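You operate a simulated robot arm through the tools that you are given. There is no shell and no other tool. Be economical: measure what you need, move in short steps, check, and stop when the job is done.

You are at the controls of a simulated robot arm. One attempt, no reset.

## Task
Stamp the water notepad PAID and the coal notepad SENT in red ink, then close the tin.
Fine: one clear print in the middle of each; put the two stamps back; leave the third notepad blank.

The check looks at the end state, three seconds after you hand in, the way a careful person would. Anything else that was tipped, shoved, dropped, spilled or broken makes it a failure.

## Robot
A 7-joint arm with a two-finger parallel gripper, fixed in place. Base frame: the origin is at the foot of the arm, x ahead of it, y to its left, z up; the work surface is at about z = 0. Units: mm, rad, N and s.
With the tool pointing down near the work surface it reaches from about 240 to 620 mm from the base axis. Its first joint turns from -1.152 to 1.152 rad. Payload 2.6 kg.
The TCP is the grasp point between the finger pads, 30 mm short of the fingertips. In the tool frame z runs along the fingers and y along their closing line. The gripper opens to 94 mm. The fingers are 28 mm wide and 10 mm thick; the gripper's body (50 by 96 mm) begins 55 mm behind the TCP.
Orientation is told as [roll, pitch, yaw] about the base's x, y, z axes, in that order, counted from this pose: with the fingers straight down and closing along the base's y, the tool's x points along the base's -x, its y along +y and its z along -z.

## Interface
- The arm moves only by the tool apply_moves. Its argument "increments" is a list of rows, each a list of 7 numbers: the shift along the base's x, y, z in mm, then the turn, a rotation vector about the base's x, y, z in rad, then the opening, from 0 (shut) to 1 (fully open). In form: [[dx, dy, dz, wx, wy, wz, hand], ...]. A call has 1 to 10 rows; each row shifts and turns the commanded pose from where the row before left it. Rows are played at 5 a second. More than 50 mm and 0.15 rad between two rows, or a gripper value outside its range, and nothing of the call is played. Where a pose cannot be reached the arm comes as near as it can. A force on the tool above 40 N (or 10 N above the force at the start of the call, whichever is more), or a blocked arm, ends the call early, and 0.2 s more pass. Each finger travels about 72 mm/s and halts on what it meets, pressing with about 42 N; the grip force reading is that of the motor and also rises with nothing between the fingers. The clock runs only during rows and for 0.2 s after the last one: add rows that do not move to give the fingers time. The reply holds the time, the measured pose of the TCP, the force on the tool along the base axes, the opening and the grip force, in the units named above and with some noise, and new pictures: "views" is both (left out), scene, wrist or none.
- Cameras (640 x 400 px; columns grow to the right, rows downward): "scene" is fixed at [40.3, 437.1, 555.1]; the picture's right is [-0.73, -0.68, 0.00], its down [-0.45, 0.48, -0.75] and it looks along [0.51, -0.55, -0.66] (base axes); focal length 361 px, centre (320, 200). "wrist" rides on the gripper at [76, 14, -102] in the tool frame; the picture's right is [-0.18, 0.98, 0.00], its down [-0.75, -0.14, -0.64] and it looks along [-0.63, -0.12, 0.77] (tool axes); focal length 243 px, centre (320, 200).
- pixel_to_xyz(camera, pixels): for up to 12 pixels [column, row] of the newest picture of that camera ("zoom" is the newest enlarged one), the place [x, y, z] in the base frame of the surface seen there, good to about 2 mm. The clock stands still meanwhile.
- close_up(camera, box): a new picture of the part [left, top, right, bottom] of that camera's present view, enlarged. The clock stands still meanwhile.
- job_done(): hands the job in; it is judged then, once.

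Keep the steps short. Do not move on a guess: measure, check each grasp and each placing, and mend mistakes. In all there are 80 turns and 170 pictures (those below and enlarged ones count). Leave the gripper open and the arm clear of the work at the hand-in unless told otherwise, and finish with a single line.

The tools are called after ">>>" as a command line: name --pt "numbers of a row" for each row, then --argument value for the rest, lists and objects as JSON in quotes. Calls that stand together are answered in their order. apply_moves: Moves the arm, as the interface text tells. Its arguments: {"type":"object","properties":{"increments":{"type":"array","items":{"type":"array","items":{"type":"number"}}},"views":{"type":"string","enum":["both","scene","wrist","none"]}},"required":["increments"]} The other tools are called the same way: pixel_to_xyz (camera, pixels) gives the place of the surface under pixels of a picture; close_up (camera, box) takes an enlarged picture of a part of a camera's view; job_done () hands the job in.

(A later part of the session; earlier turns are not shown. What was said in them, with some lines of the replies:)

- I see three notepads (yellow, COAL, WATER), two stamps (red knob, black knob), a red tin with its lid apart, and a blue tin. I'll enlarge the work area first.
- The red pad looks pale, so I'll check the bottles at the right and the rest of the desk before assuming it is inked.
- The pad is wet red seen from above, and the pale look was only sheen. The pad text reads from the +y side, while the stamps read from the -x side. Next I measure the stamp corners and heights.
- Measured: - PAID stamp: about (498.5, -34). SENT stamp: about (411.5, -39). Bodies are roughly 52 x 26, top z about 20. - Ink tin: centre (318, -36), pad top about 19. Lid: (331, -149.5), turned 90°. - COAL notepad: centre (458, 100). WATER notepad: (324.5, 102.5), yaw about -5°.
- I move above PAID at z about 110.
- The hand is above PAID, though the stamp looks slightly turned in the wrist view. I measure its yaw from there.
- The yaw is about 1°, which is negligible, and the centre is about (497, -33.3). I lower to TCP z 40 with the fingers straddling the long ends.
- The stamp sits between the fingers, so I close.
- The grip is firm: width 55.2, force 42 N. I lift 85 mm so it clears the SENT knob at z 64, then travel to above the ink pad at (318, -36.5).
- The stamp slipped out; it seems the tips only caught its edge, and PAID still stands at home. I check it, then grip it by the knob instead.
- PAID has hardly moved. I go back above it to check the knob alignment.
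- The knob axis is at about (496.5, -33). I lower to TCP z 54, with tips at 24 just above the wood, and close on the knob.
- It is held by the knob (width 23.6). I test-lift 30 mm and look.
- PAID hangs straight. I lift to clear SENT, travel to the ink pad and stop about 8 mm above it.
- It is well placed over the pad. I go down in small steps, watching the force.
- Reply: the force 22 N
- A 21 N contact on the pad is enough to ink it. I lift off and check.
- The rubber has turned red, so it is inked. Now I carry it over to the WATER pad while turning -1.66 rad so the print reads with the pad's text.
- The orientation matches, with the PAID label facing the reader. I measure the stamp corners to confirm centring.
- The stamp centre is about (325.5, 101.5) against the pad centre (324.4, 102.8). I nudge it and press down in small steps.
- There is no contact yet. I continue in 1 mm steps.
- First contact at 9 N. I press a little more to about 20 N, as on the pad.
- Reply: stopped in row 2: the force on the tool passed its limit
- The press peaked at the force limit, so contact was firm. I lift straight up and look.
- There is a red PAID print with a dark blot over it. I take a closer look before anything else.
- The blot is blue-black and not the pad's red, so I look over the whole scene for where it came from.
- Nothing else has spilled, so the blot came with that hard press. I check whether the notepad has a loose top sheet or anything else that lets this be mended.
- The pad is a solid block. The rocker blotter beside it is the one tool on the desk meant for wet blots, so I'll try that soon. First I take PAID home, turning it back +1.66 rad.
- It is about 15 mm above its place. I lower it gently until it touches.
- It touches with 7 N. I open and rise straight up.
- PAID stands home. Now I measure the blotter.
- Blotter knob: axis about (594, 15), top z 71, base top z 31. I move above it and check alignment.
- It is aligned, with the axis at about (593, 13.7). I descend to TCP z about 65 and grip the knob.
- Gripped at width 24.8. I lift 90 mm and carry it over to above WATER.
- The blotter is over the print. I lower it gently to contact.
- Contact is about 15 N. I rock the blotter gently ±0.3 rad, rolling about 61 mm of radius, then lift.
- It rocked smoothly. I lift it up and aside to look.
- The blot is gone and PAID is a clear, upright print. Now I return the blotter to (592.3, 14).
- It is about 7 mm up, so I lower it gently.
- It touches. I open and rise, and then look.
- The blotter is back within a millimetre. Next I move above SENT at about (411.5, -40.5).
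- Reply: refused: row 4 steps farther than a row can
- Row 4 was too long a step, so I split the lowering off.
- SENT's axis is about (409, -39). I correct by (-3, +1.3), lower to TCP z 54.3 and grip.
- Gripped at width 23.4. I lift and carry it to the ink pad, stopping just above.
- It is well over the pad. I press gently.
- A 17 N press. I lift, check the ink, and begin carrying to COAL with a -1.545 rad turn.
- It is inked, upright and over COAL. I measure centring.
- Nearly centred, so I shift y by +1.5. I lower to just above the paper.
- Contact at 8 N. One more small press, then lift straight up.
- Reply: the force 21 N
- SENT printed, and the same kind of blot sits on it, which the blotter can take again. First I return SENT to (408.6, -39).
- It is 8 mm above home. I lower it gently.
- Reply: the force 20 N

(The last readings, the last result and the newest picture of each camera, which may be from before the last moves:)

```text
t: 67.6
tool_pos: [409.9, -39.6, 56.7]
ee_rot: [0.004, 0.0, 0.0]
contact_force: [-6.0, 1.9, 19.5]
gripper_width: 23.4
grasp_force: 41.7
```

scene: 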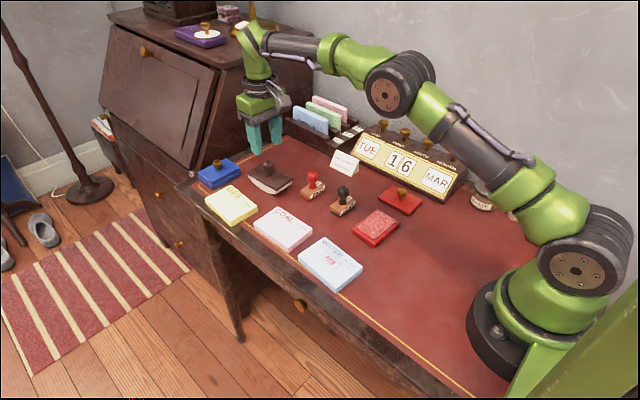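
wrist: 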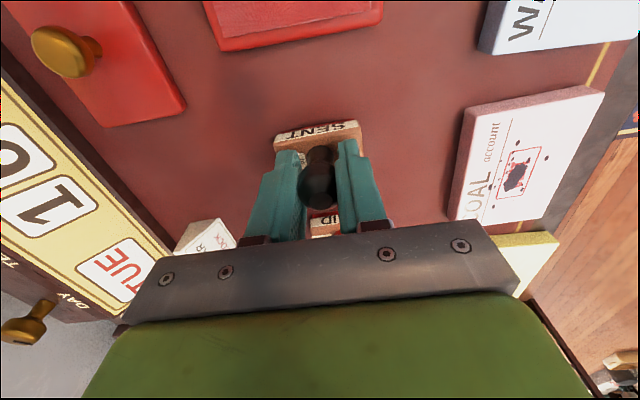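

It touches. I ease off, open, rise, and go back to the blotter.

>>> apply_moves --pt "0 0 0.6 0 0 0 0.05" --pt "0 0 0 0 0 0 0.3" --pt "0 0 0 0 0 0 0.5" --pt "0 0 0 0 0 0 0.5" --pt "0 0 40 0 0 0 0.5" --pt "0 0 42 0 0 0 0.5" --pt "0 0 0 0 0 0 0.5"

>>> apply_moves --pt "46 13.2 0 0 0 0 0.5" --pt "46 13.2 0 0 0 0 0.5" --pt "46 13.2 0 0 0 0 0.5" --pt "45.6 13.4 0 0 0 0 0.5" --pt "0 0 -17 0 0 0 0.5" --pt "0 0 0 0 0 0 0.5" --pt "0 0 0 0 0 0 0.5" --views "wrist"

>>> close_up --camera "scene" --box '[290, 160, 370, 215]'

>>> close_up --camera "wrist" --box '[230, 60, 430, 240]'

```text
t: 69.2
tool_pos: [409.6, -39.5, 136.5]
ee_rot: [0.003, 0.001, 0.003]
contact_force: [-0.1, -0.2, -0.2]
gripper_width: 47.1
grasp_force: 0.1
```

scene: 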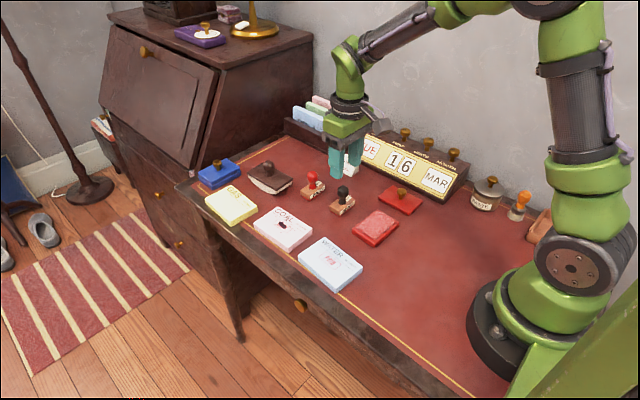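
wrist: 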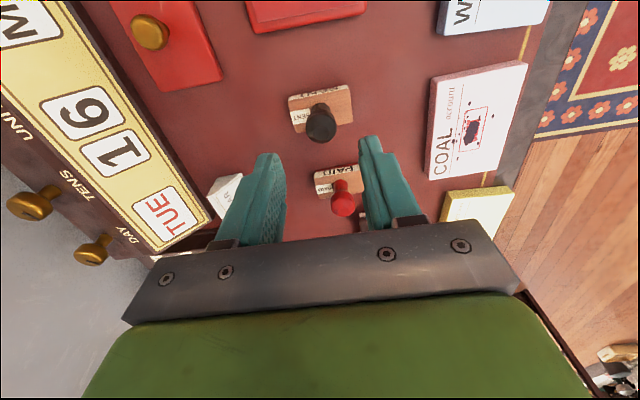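

```text
t: 70.8
tool_pos: [592.8, 12.8, 119.4]
ee_rot: [0.004, 0.003, -0.001]
contact_force: [0.2, -0.3, 0.3]
gripper_width: 47.0
grasp_force: 0.1
```

wrist: 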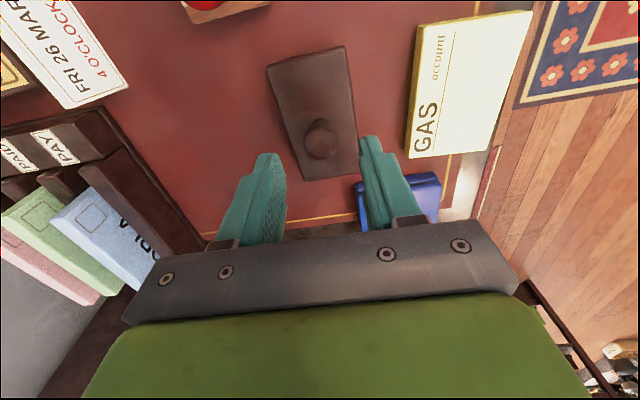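

```text
7.27 times, centred on (330, 188) of scene
```

zoom: 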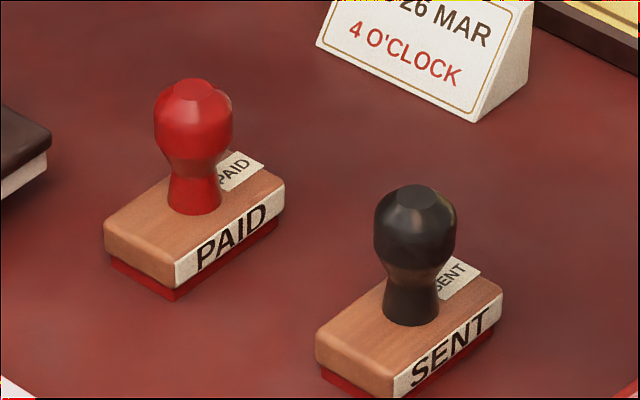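

```text
2.22 times, centred on (330, 150) of wrist
```

zoom: 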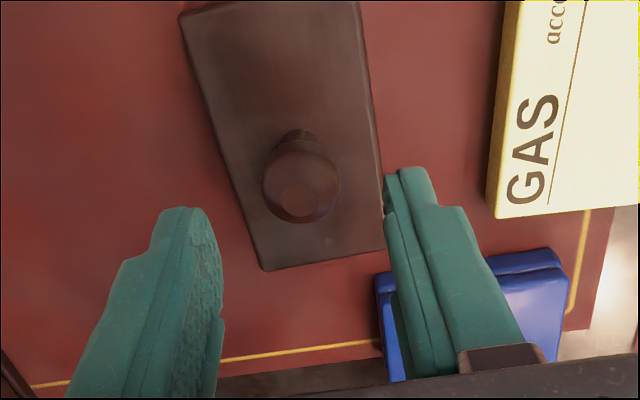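

Both stamps are home. The blotter knob is slightly to +y, so I shift +1.5 and grip as before.

>>> apply_moves --pt "0.5 1.5 -25 0 0 0 0.5" --pt "0 0 -20 0 0 0 0.5" --pt "0 0 -9 0 0 0 0.5" --pt "0 0 0 0 0 0 0.5" --pt "0 0 0 0 0 0 0.3" --pt "0 0 0 0 0 0 0.05" --pt "0 0 0 0 0 0 0.05" --pt "0 0 0 0 0 0 0.05" --views "wrist"

```text
t: 72.6
tool_pos: [593.6, 14.2, 62.9]
ee_rot: [0.003, 0.002, 0.0]
contact_force: [-0.1, -0.2, -0.7]
gripper_width: 24.9
grasp_force: 41.8
```

wrist: 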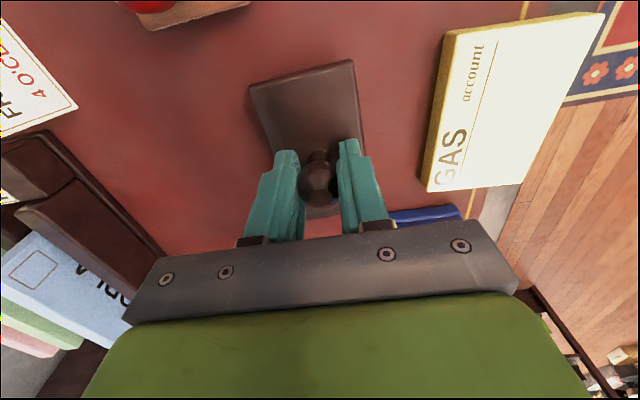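

Gripped. I lift and carry it to above COAL.

>>> apply_moves --pt "0 0 15 0 0 0 0.05" --pt "0 0 35 0 0 0 0.05" --pt "0 0 20 0 0 0 0.05" --pt "-34 21.7 0 0 0 0.025 0.05" --pt "-34 21.7 0 0 0 0 0.05" --pt "-34 21.7 0 0 0 0 0.05" --pt "-34 21.7 0 0 0 0 0.05" --pt "0 0 -40 0 0 0 0.05" --pt "0 0 0 0 0 0 0.05" --views "wrist"

>>> close_up --camera "scene" --box '[230, 150, 350, 270]'

```text
t: 74.6
tool_pos: [457.2, 101.5, 94.9]
ee_rot: [0.004, 0.002, 0.025]
contact_force: [-0.2, -0.8, -2.2]
gripper_width: 24.4
grasp_force: 42.4
```

wrist: 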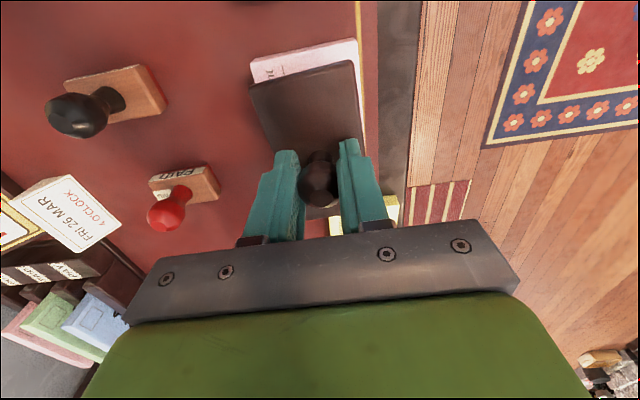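

```text
3.33 times, centred on (290, 210) of scene
```

zoom: 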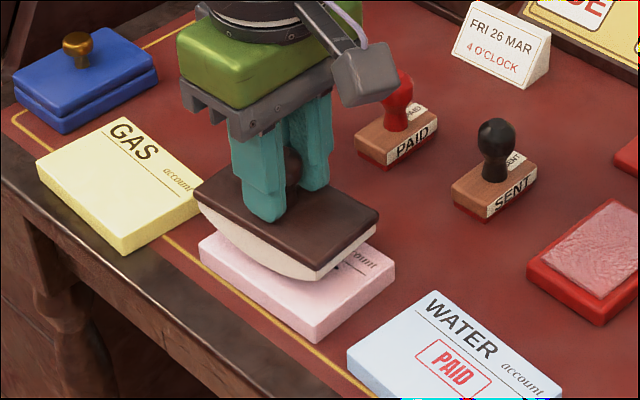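

>>> apply_moves --pt "0 0 -7 0 0 0 0.05" --pt "0 0 -2 0 0 0 0.05" --pt "0 0 -1.5 0 0 0 0.05" --pt "0 0 0 0 0 0 0.05" --views "none"

```text
t: 75.6
tool_pos: [455.9, 100.5, 84.3]
ee_rot: [0.003, 0.002, 0.025]
contact_force: [0.0, 0.2, -2.6]
gripper_width: 24.8
grasp_force: 41.8
```

>>> apply_moves --pt "0 0 -0.8 0 0 0 0.05" --pt "0 0 -0.7 0 0 0 0.05" --pt "0 0 0 0 0 0 0.05" --views "none"

```text
t: 76.4
tool_pos: [457.0, 100.4, 83.6]
ee_rot: [0.003, 0.002, 0.024]
contact_force: [-0.3, 0.4, -2.5]
gripper_width: 24.8
grasp_force: 41.9
```

>>> apply_moves --pt "0 0 -0.7 0 0 0 0.05" --pt "0 0 -0.6 0 0 0 0.05" --pt "0 0 0 0 0 0 0.05" --views "none"

```text
t: 77.2
tool_pos: [456.9, 100.5, 82.6]
ee_rot: [0.004, 0.001, 0.027]
contact_force: [-4.4, -2.9, 10.6]
gripper_width: 24.9
grasp_force: 41.6
```

Contact is 13 N net. I rock as before, then lift and move off.

>>> apply_moves --pt "6.1 0 0 0 0.1 0 0.05" --pt "6.1 0 0 0 0.1 0 0.05" --pt "6.1 0 0 0 0.1 0 0.05" --pt "-9 0 0 0 -0.148 0 0.05" --pt "-9.3 0 0 0 -0.148 0 0.05" --pt "-9.1 0 0 0 -0.148 0 0.05" --pt "-9.2 0 0 0 -0.149 0 0.05" --pt "9.1 0 0 0 0.147 0 0.05" --pt "9.2 0 0 0 0.146 0 0.05" --views "none"

>>> apply_moves --pt "0 0 8 0 0 0 0.05" --pt "0 0 35 0 0 0 0.05" --pt "0 0 20 0 0 0 0.05" --pt "34 -21.7 0 0 0 -0.025 0.05" --pt "34 -21.7 0 0 0 0 0.05" --pt "34 -21.7 0 0 0 0 0.05" --pt "34 -21.7 0 0 0 0 0.05" --pt "0 0 0 0 0 0 0.05" --views "wrist"

>>> close_up --camera "scene" --box '[230, 170, 370, 295]'

```text
t: 79.2
tool_pos: [456.7, 101.1, 82.8]
ee_rot: [0.001, 0.0, 0.027]
contact_force: [-0.1, -2.1, 13.5]
gripper_width: 24.9
grasp_force: 41.8
```

```text
t: 81.0
tool_pos: [594.0, 14.8, 144.8]
ee_rot: [0.004, 0.003, -0.001]
contact_force: [-0.4, 0.2, -3.1]
gripper_width: 24.9
grasp_force: 41.9
```

wrist: 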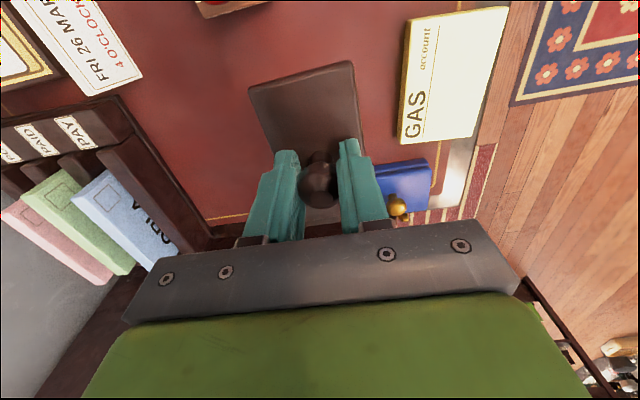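

```text
3.20 times, centred on (300, 232) of scene
5 turns are left
```

zoom: 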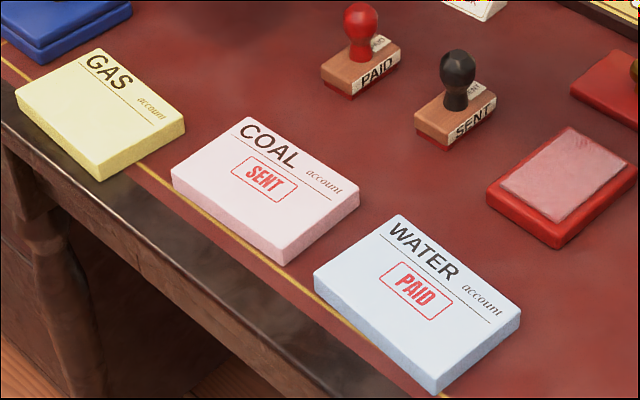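

The prints read PAID and SENT cleanly, and the blots are gone. I have five turns left, so I batch. I set the blotter down at its spot, then go above the lid knob at about (329, -149) with the hand turned -90°, so the lid can be turned back onto the tin.

>>> apply_moves --pt "0 0 -40 0 0 0 0.05" --pt "0 0 -36 0 0 0 0.05" --pt "0 0 -3.5 0 0 0 0.05" --pt "0 0 0 0 0 0 0.05" --pt "0 0 -0.6 0 0 0 0.05" --pt "0 0 -0.5 0 0 0 0.05" --pt "0 0 0 0 0 0 0.05" --views "none"

>>> apply_moves --pt "0 0 0.3 0 0 0 0.15" --pt "0 0 0 0 0 0 0.4" --pt "0 0 0 0 0 0 0.5" --pt "0 0 0 0 0 0 0.5" --pt "0 0 30 0 0 0 0.5" --pt "0 0 30 0 0 0 0.5" --pt "0 0 20 0 0 0 0.5" --views "none"

>>> apply_moves --pt "-37.8 -23.4 0 0 0 -0.145 0.5" --pt "-37.8 -23.4 0 0 0 -0.145 0.5" --pt "-37.8 -23.4 0 0 0 -0.145 0.5" --pt "-37.8 -23.4 0 0 0 -0.145 0.5" --pt "-37.8 -23.4 0 0 0 -0.145 0.5" --pt "-37.8 -23.4 0 0 0 -0.145 0.5" --pt "-37.8 -23.4 0 0 0 -0.145 0.5" --pt "0 0 -20 0 0 -0.139 0.5" --pt "0 0 -20 0 0 -0.139 0.5" --pt "0 0 -18 0 0 -0.139 0.5" --views "none"

>>> apply_moves --pt "0 0 0 0 0 -0.139 0.5" --pt "0 0 0 0 0 0 0.5" --pt "0 0 0 0 0 0 0.5"

>>> close_up --camera "scene" --box '[220, 140, 370, 240]'

>>> close_up --camera "scene" --box '[340, 150, 460, 250]'

>>> close_up --camera "wrist" --box '[240, 70, 400, 170]'

>>> pixel_to_xyz --camera "wrist" --pixels '[[321, 146], [321, 140], [321, 134], [321, 152], [315, 146], [327, 146], [309, 146], [333, 146], [315, 138], [327, 138], [315, 154], [327, 154]]'

```text
t: 82.6
tool_pos: [593.8, 14.6, 65.5]
ee_rot: [0.004, 0.0, 0.001]
contact_force: [-2.1, 0.4, 3.1]
gripper_width: 24.9
grasp_force: 41.9
```

```text
t: 84.2
tool_pos: [594.8, 14.7, 145.4]
ee_rot: [0.005, 0.0, 0.001]
contact_force: [-0.6, -0.3, 0.0]
gripper_width: 46.9
grasp_force: 0.1
```

```text
t: 86.4
tool_pos: [328.8, -149.0, 86.6]
ee_rot: [0.003, 0.002, -1.436]
contact_force: [-0.5, -0.5, 0.6]
gripper_width: 47.2
grasp_force: 0.1
```

```text
t: 87.2
tool_pos: [329.6, -149.7, 86.1]
ee_rot: [0.004, 0.002, -1.572]
contact_force: [-0.2, 0.4, 0.9]
gripper_width: 47.0
grasp_force: 0.0
```

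scene: 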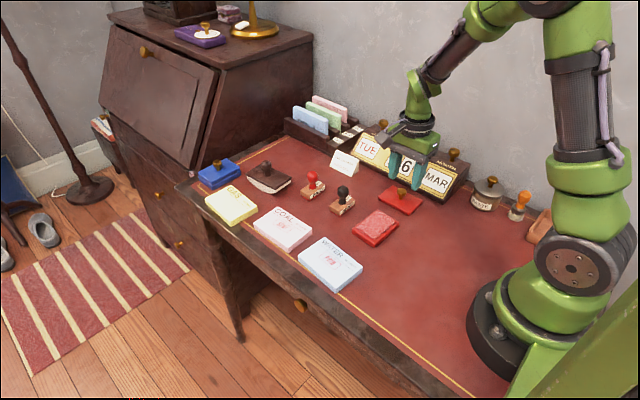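
wrist: 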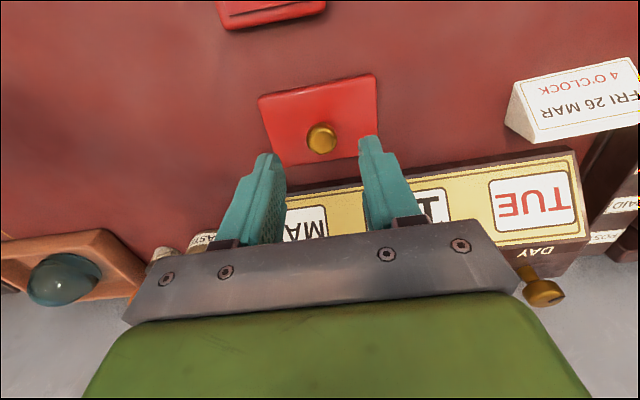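

```text
4.00 times, centred on (295, 190) of scene
```

zoom: 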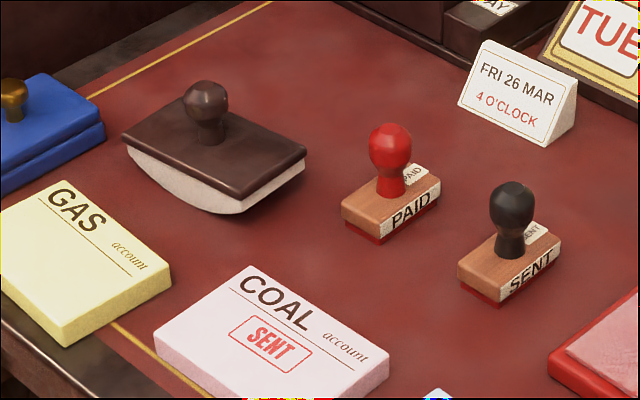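

```text
4.00 times, centred on (400, 200) of scene
```

zoom: 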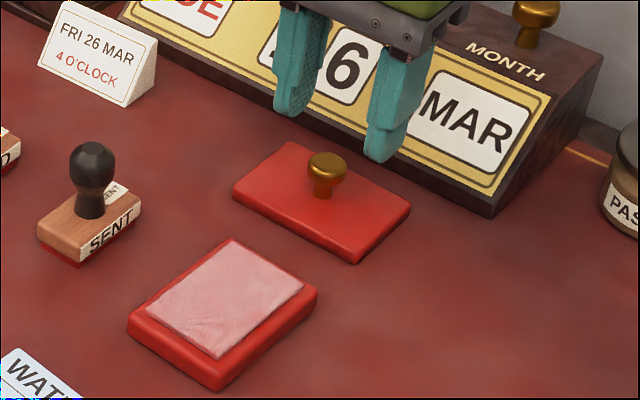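

```text
4.00 times, centred on (320, 120) of wrist
```

zoom: 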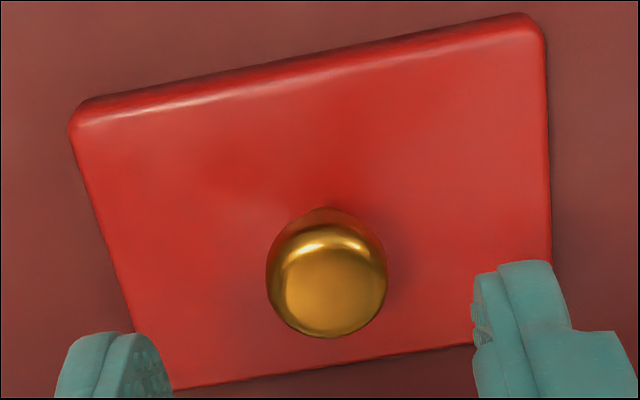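

```text
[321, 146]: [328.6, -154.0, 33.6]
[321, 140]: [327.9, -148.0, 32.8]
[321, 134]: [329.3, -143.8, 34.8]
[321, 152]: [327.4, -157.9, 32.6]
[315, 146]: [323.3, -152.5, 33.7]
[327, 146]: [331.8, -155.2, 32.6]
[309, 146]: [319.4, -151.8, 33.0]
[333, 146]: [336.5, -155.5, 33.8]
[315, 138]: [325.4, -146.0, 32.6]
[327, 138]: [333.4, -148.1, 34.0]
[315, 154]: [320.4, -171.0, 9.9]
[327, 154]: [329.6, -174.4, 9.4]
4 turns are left
```

Blotter and stamps are in place, and the hand is centred over the lid knob (wrist pixel 321,141 is y -149). I grip low on the knob, lift, move clear of the calendar first, turn back +1.571 rad, and hover just above the tin.

>>> apply_moves --pt "-0.5 0.5 -30 0 0 0 0.5" --pt "0 0 -14.4 0 0 0 0.5" --pt "0 0 0 0 0 0 0.5" --pt "0 0 0 0 0 0 0.25" --pt "0 0 0 0 0 0 0.0" --pt "0 0 0 0 0 0 0.0" --pt "0 0 0 0 0 0 0.0" --views "scene"

>>> apply_moves --pt "0 0 10 0 0 0 0.0" --pt "0 0 20 0 0 0 0.0" --pt "0 0 10 0 0 0 0.0" --pt "0 45 0 0 0 0 0.0" --pt "-2.3 11.4 0 0 0 0.143 0.0" --pt "-2.3 11.4 0 0 0 0.143 0.0" --pt "-2.3 11.4 0 0 0 0.143 0.0" --pt "-2.3 11.4 0 0 0 0.143 0.0" --pt "-2.3 11.4 0 0 0 0.143 0.0" --pt "-2.3 11.4 0 0 0 0.143 0.0" --views "none"

>>> apply_moves --pt "0 0 0 0 0 0.1426 0.0" --pt "0 0 0 0 0 0.1426 0.0" --pt "0 0 0 0 0 0.1426 0.0" --pt "0 0 0 0 0 0.1426 0.0" --pt "0 0 0 0 0 0.1426 0.0" --pt "0 0 -16 0 0 0 0.0" --pt "0 0 0 0 0 0 0.0" --pt "0 0 0 0 0 0 0.0"

>>> close_up --camera "scene" --box '[335, 185, 425, 255]'

>>> close_up --camera "wrist" --box '[220, 60, 420, 240]'

>>> close_up --camera "scene" --box '[350, 205, 410, 250]'

```text
t: 88.8
tool_pos: [328.0, -150.6, 41.0]
ee_rot: [0.004, 0.001, -1.569]
contact_force: [-0.5, 0.1, 0.0]
gripper_width: 20.0
grasp_force: 42.0
```

scene: 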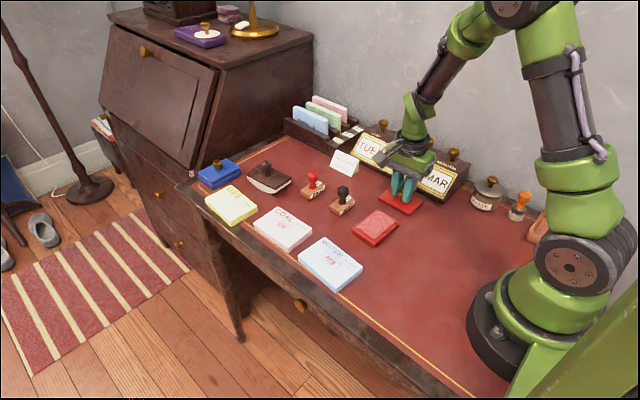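

```text
t: 91.0
tool_pos: [313.8, -35.2, 81.3]
ee_rot: [0.003, 0.002, -0.711]
contact_force: [0.2, -0.3, -0.6]
gripper_width: 20.0
grasp_force: 42.6
```

```text
t: 92.8
tool_pos: [314.4, -34.4, 67.2]
ee_rot: [0.003, 0.002, 0.0]
contact_force: [0.0, -0.9, -0.2]
gripper_width: 19.9
grasp_force: 42.6
```

scene: 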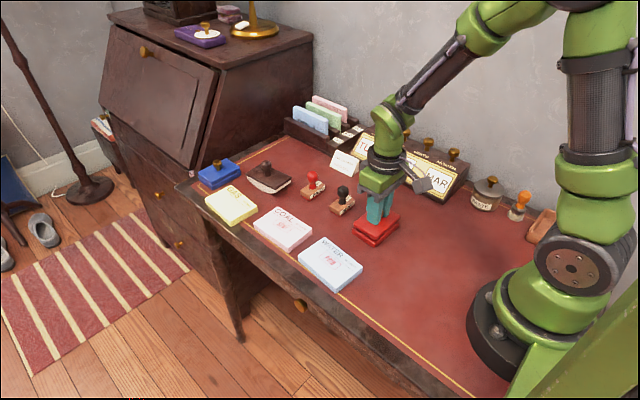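
wrist: 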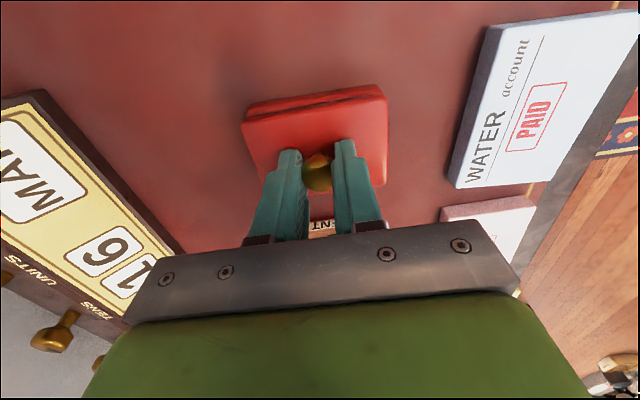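

```text
5.71 times, centred on (380, 220) of scene
```

zoom: 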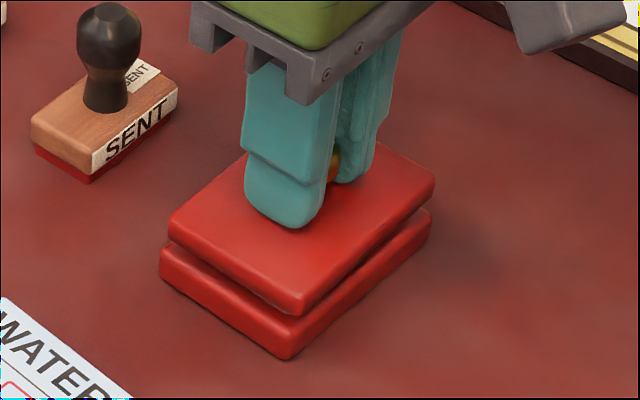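

```text
2.22 times, centred on (320, 150) of wrist
```

zoom: 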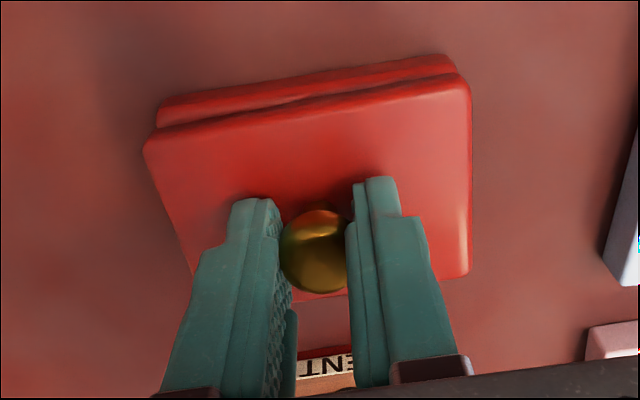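

```text
8.89 times, centred on (380, 228) of scene
3 turns are left
```

zoom: 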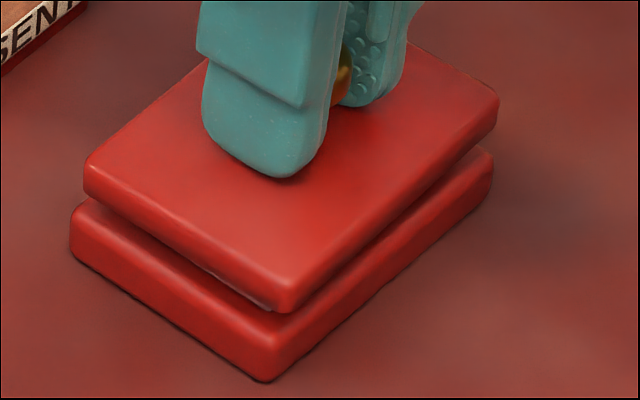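

The lid is held firmly, turned square, and lines up with the tin to within about 1 mm in both views. I lower it onto the tin, release, rise clear and look.

>>> apply_moves --pt "0 0 -4.5 0 0 0 0.0" --pt "0 0 -1.5 0 0 0 0.0" --pt "0 0 -1 0 0 0 0.0" --pt "0 0 -0.8 0 0 0 0.0" --pt "0 0 -0.6 0 0 0 0.0" --pt "0 0 -0.6 0 0 0 0.0" --pt "0 0 0 0 0 0 0.0" --views "scene"

>>> apply_moves --pt "0 0 0 0 0 0 0.2" --pt "0 0 0 0 0 0 0.4" --pt "0 0 0 0 0 0 0.5" --pt "0 0 0 0 0 0 0.5" --pt "0 0 20 0 0 0 0.5" --pt "0 0 40 0 0 0 0.5" --pt "0 0 45 0 0 0 0.5" --pt "0 0 45 0 0 0 0.6" --pt "0 0 0 0 0 0 0.6"

>>> close_up --camera "scene" --box '[350, 200, 410, 250]'

>>> close_up --camera "scene" --box '[180, 140, 400, 300]'

>>> close_up --camera "wrist" --box '[240, 20, 440, 180]'

>>> pixel_to_xyz --camera "scene" --pixels '[[379, 208], [379, 230], [370, 225], [386, 222], [375, 233], [379, 215]]'

```text
t: 94.4
tool_pos: [316.3, -36.1, 59.5]
ee_rot: [0.003, -0.002, 0.0]
contact_force: [2.8, -2.7, 19.2]
gripper_width: 19.9
grasp_force: 42.1
```

scene: 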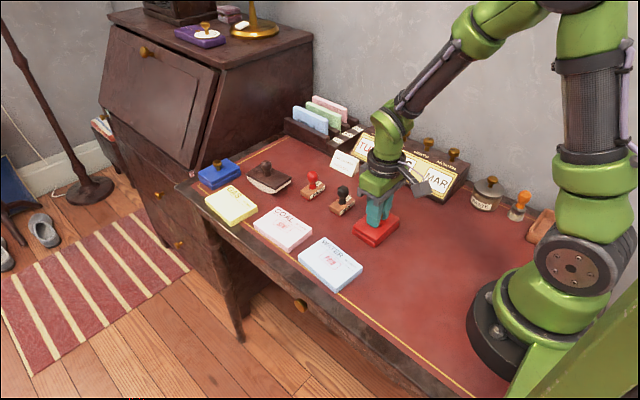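

```text
t: 96.4
tool_pos: [313.5, -35.0, 208.8]
ee_rot: [0.003, 0.001, 0.001]
contact_force: [-0.6, -0.2, -0.3]
gripper_width: 56.6
grasp_force: 0.0
```

scene: 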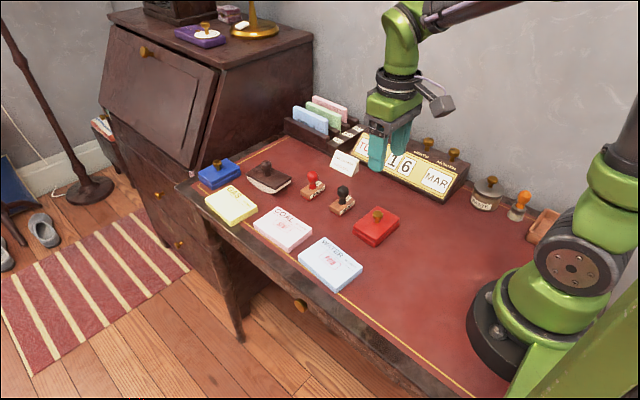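
wrist: 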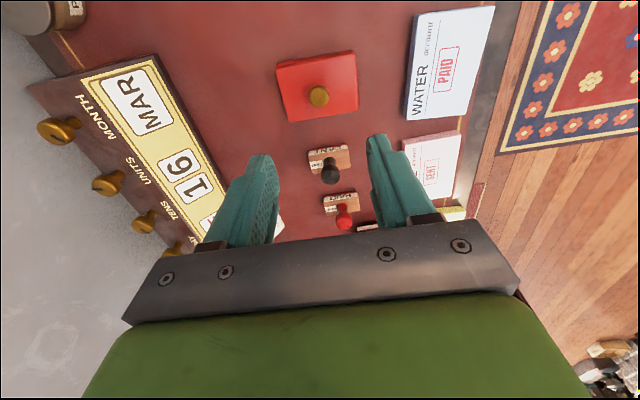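

```text
8.00 times, centred on (380, 225) of scene
```

zoom: 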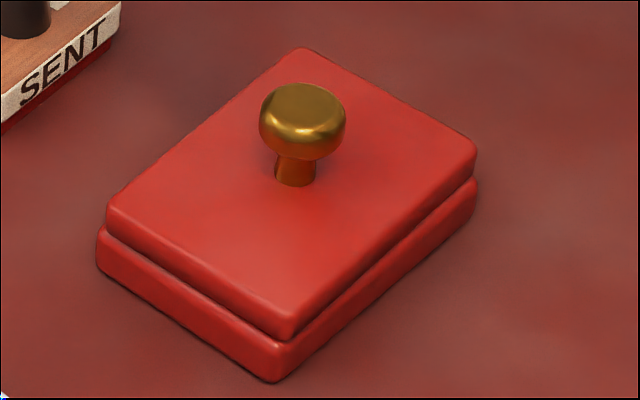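

```text
2.50 times, centred on (290, 220) of scene
```

zoom: 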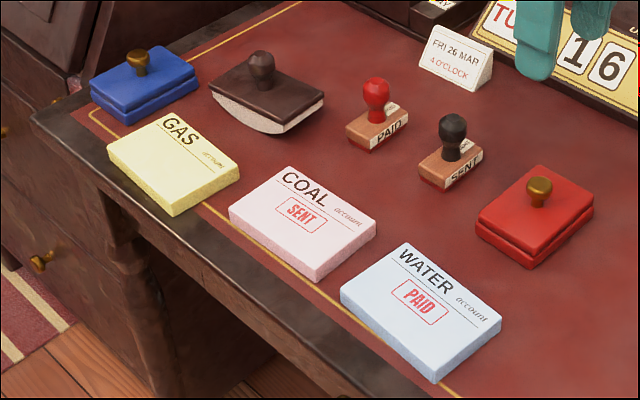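

```text
2.50 times, centred on (340, 100) of wrist
```

zoom: 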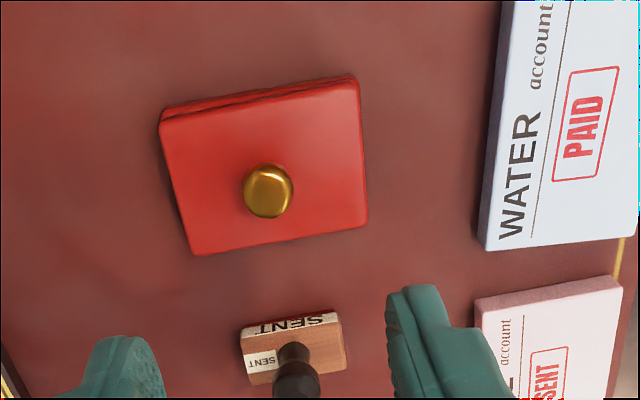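

```text
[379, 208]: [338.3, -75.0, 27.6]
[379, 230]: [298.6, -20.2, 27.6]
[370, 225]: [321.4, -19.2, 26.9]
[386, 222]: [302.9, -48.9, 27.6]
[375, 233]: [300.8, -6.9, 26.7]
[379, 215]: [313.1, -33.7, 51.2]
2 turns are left
```

Both prints are clear and upright, GAS is blank, and both stamps and the blotter are back. The lid sits level on the tin (z about 27 all over), and the gripper is open and clear at z 209. I hand in.

>>> job_done

```text
The job is handed in.
```

WATER is stamped PAID and COAL is stamped SENT, both in red; each print came with a dark blot that I took off with the desk blotter, GAS is blank, both stamps and the blotter are back in place, the red tin is closed, and the job is handed in.
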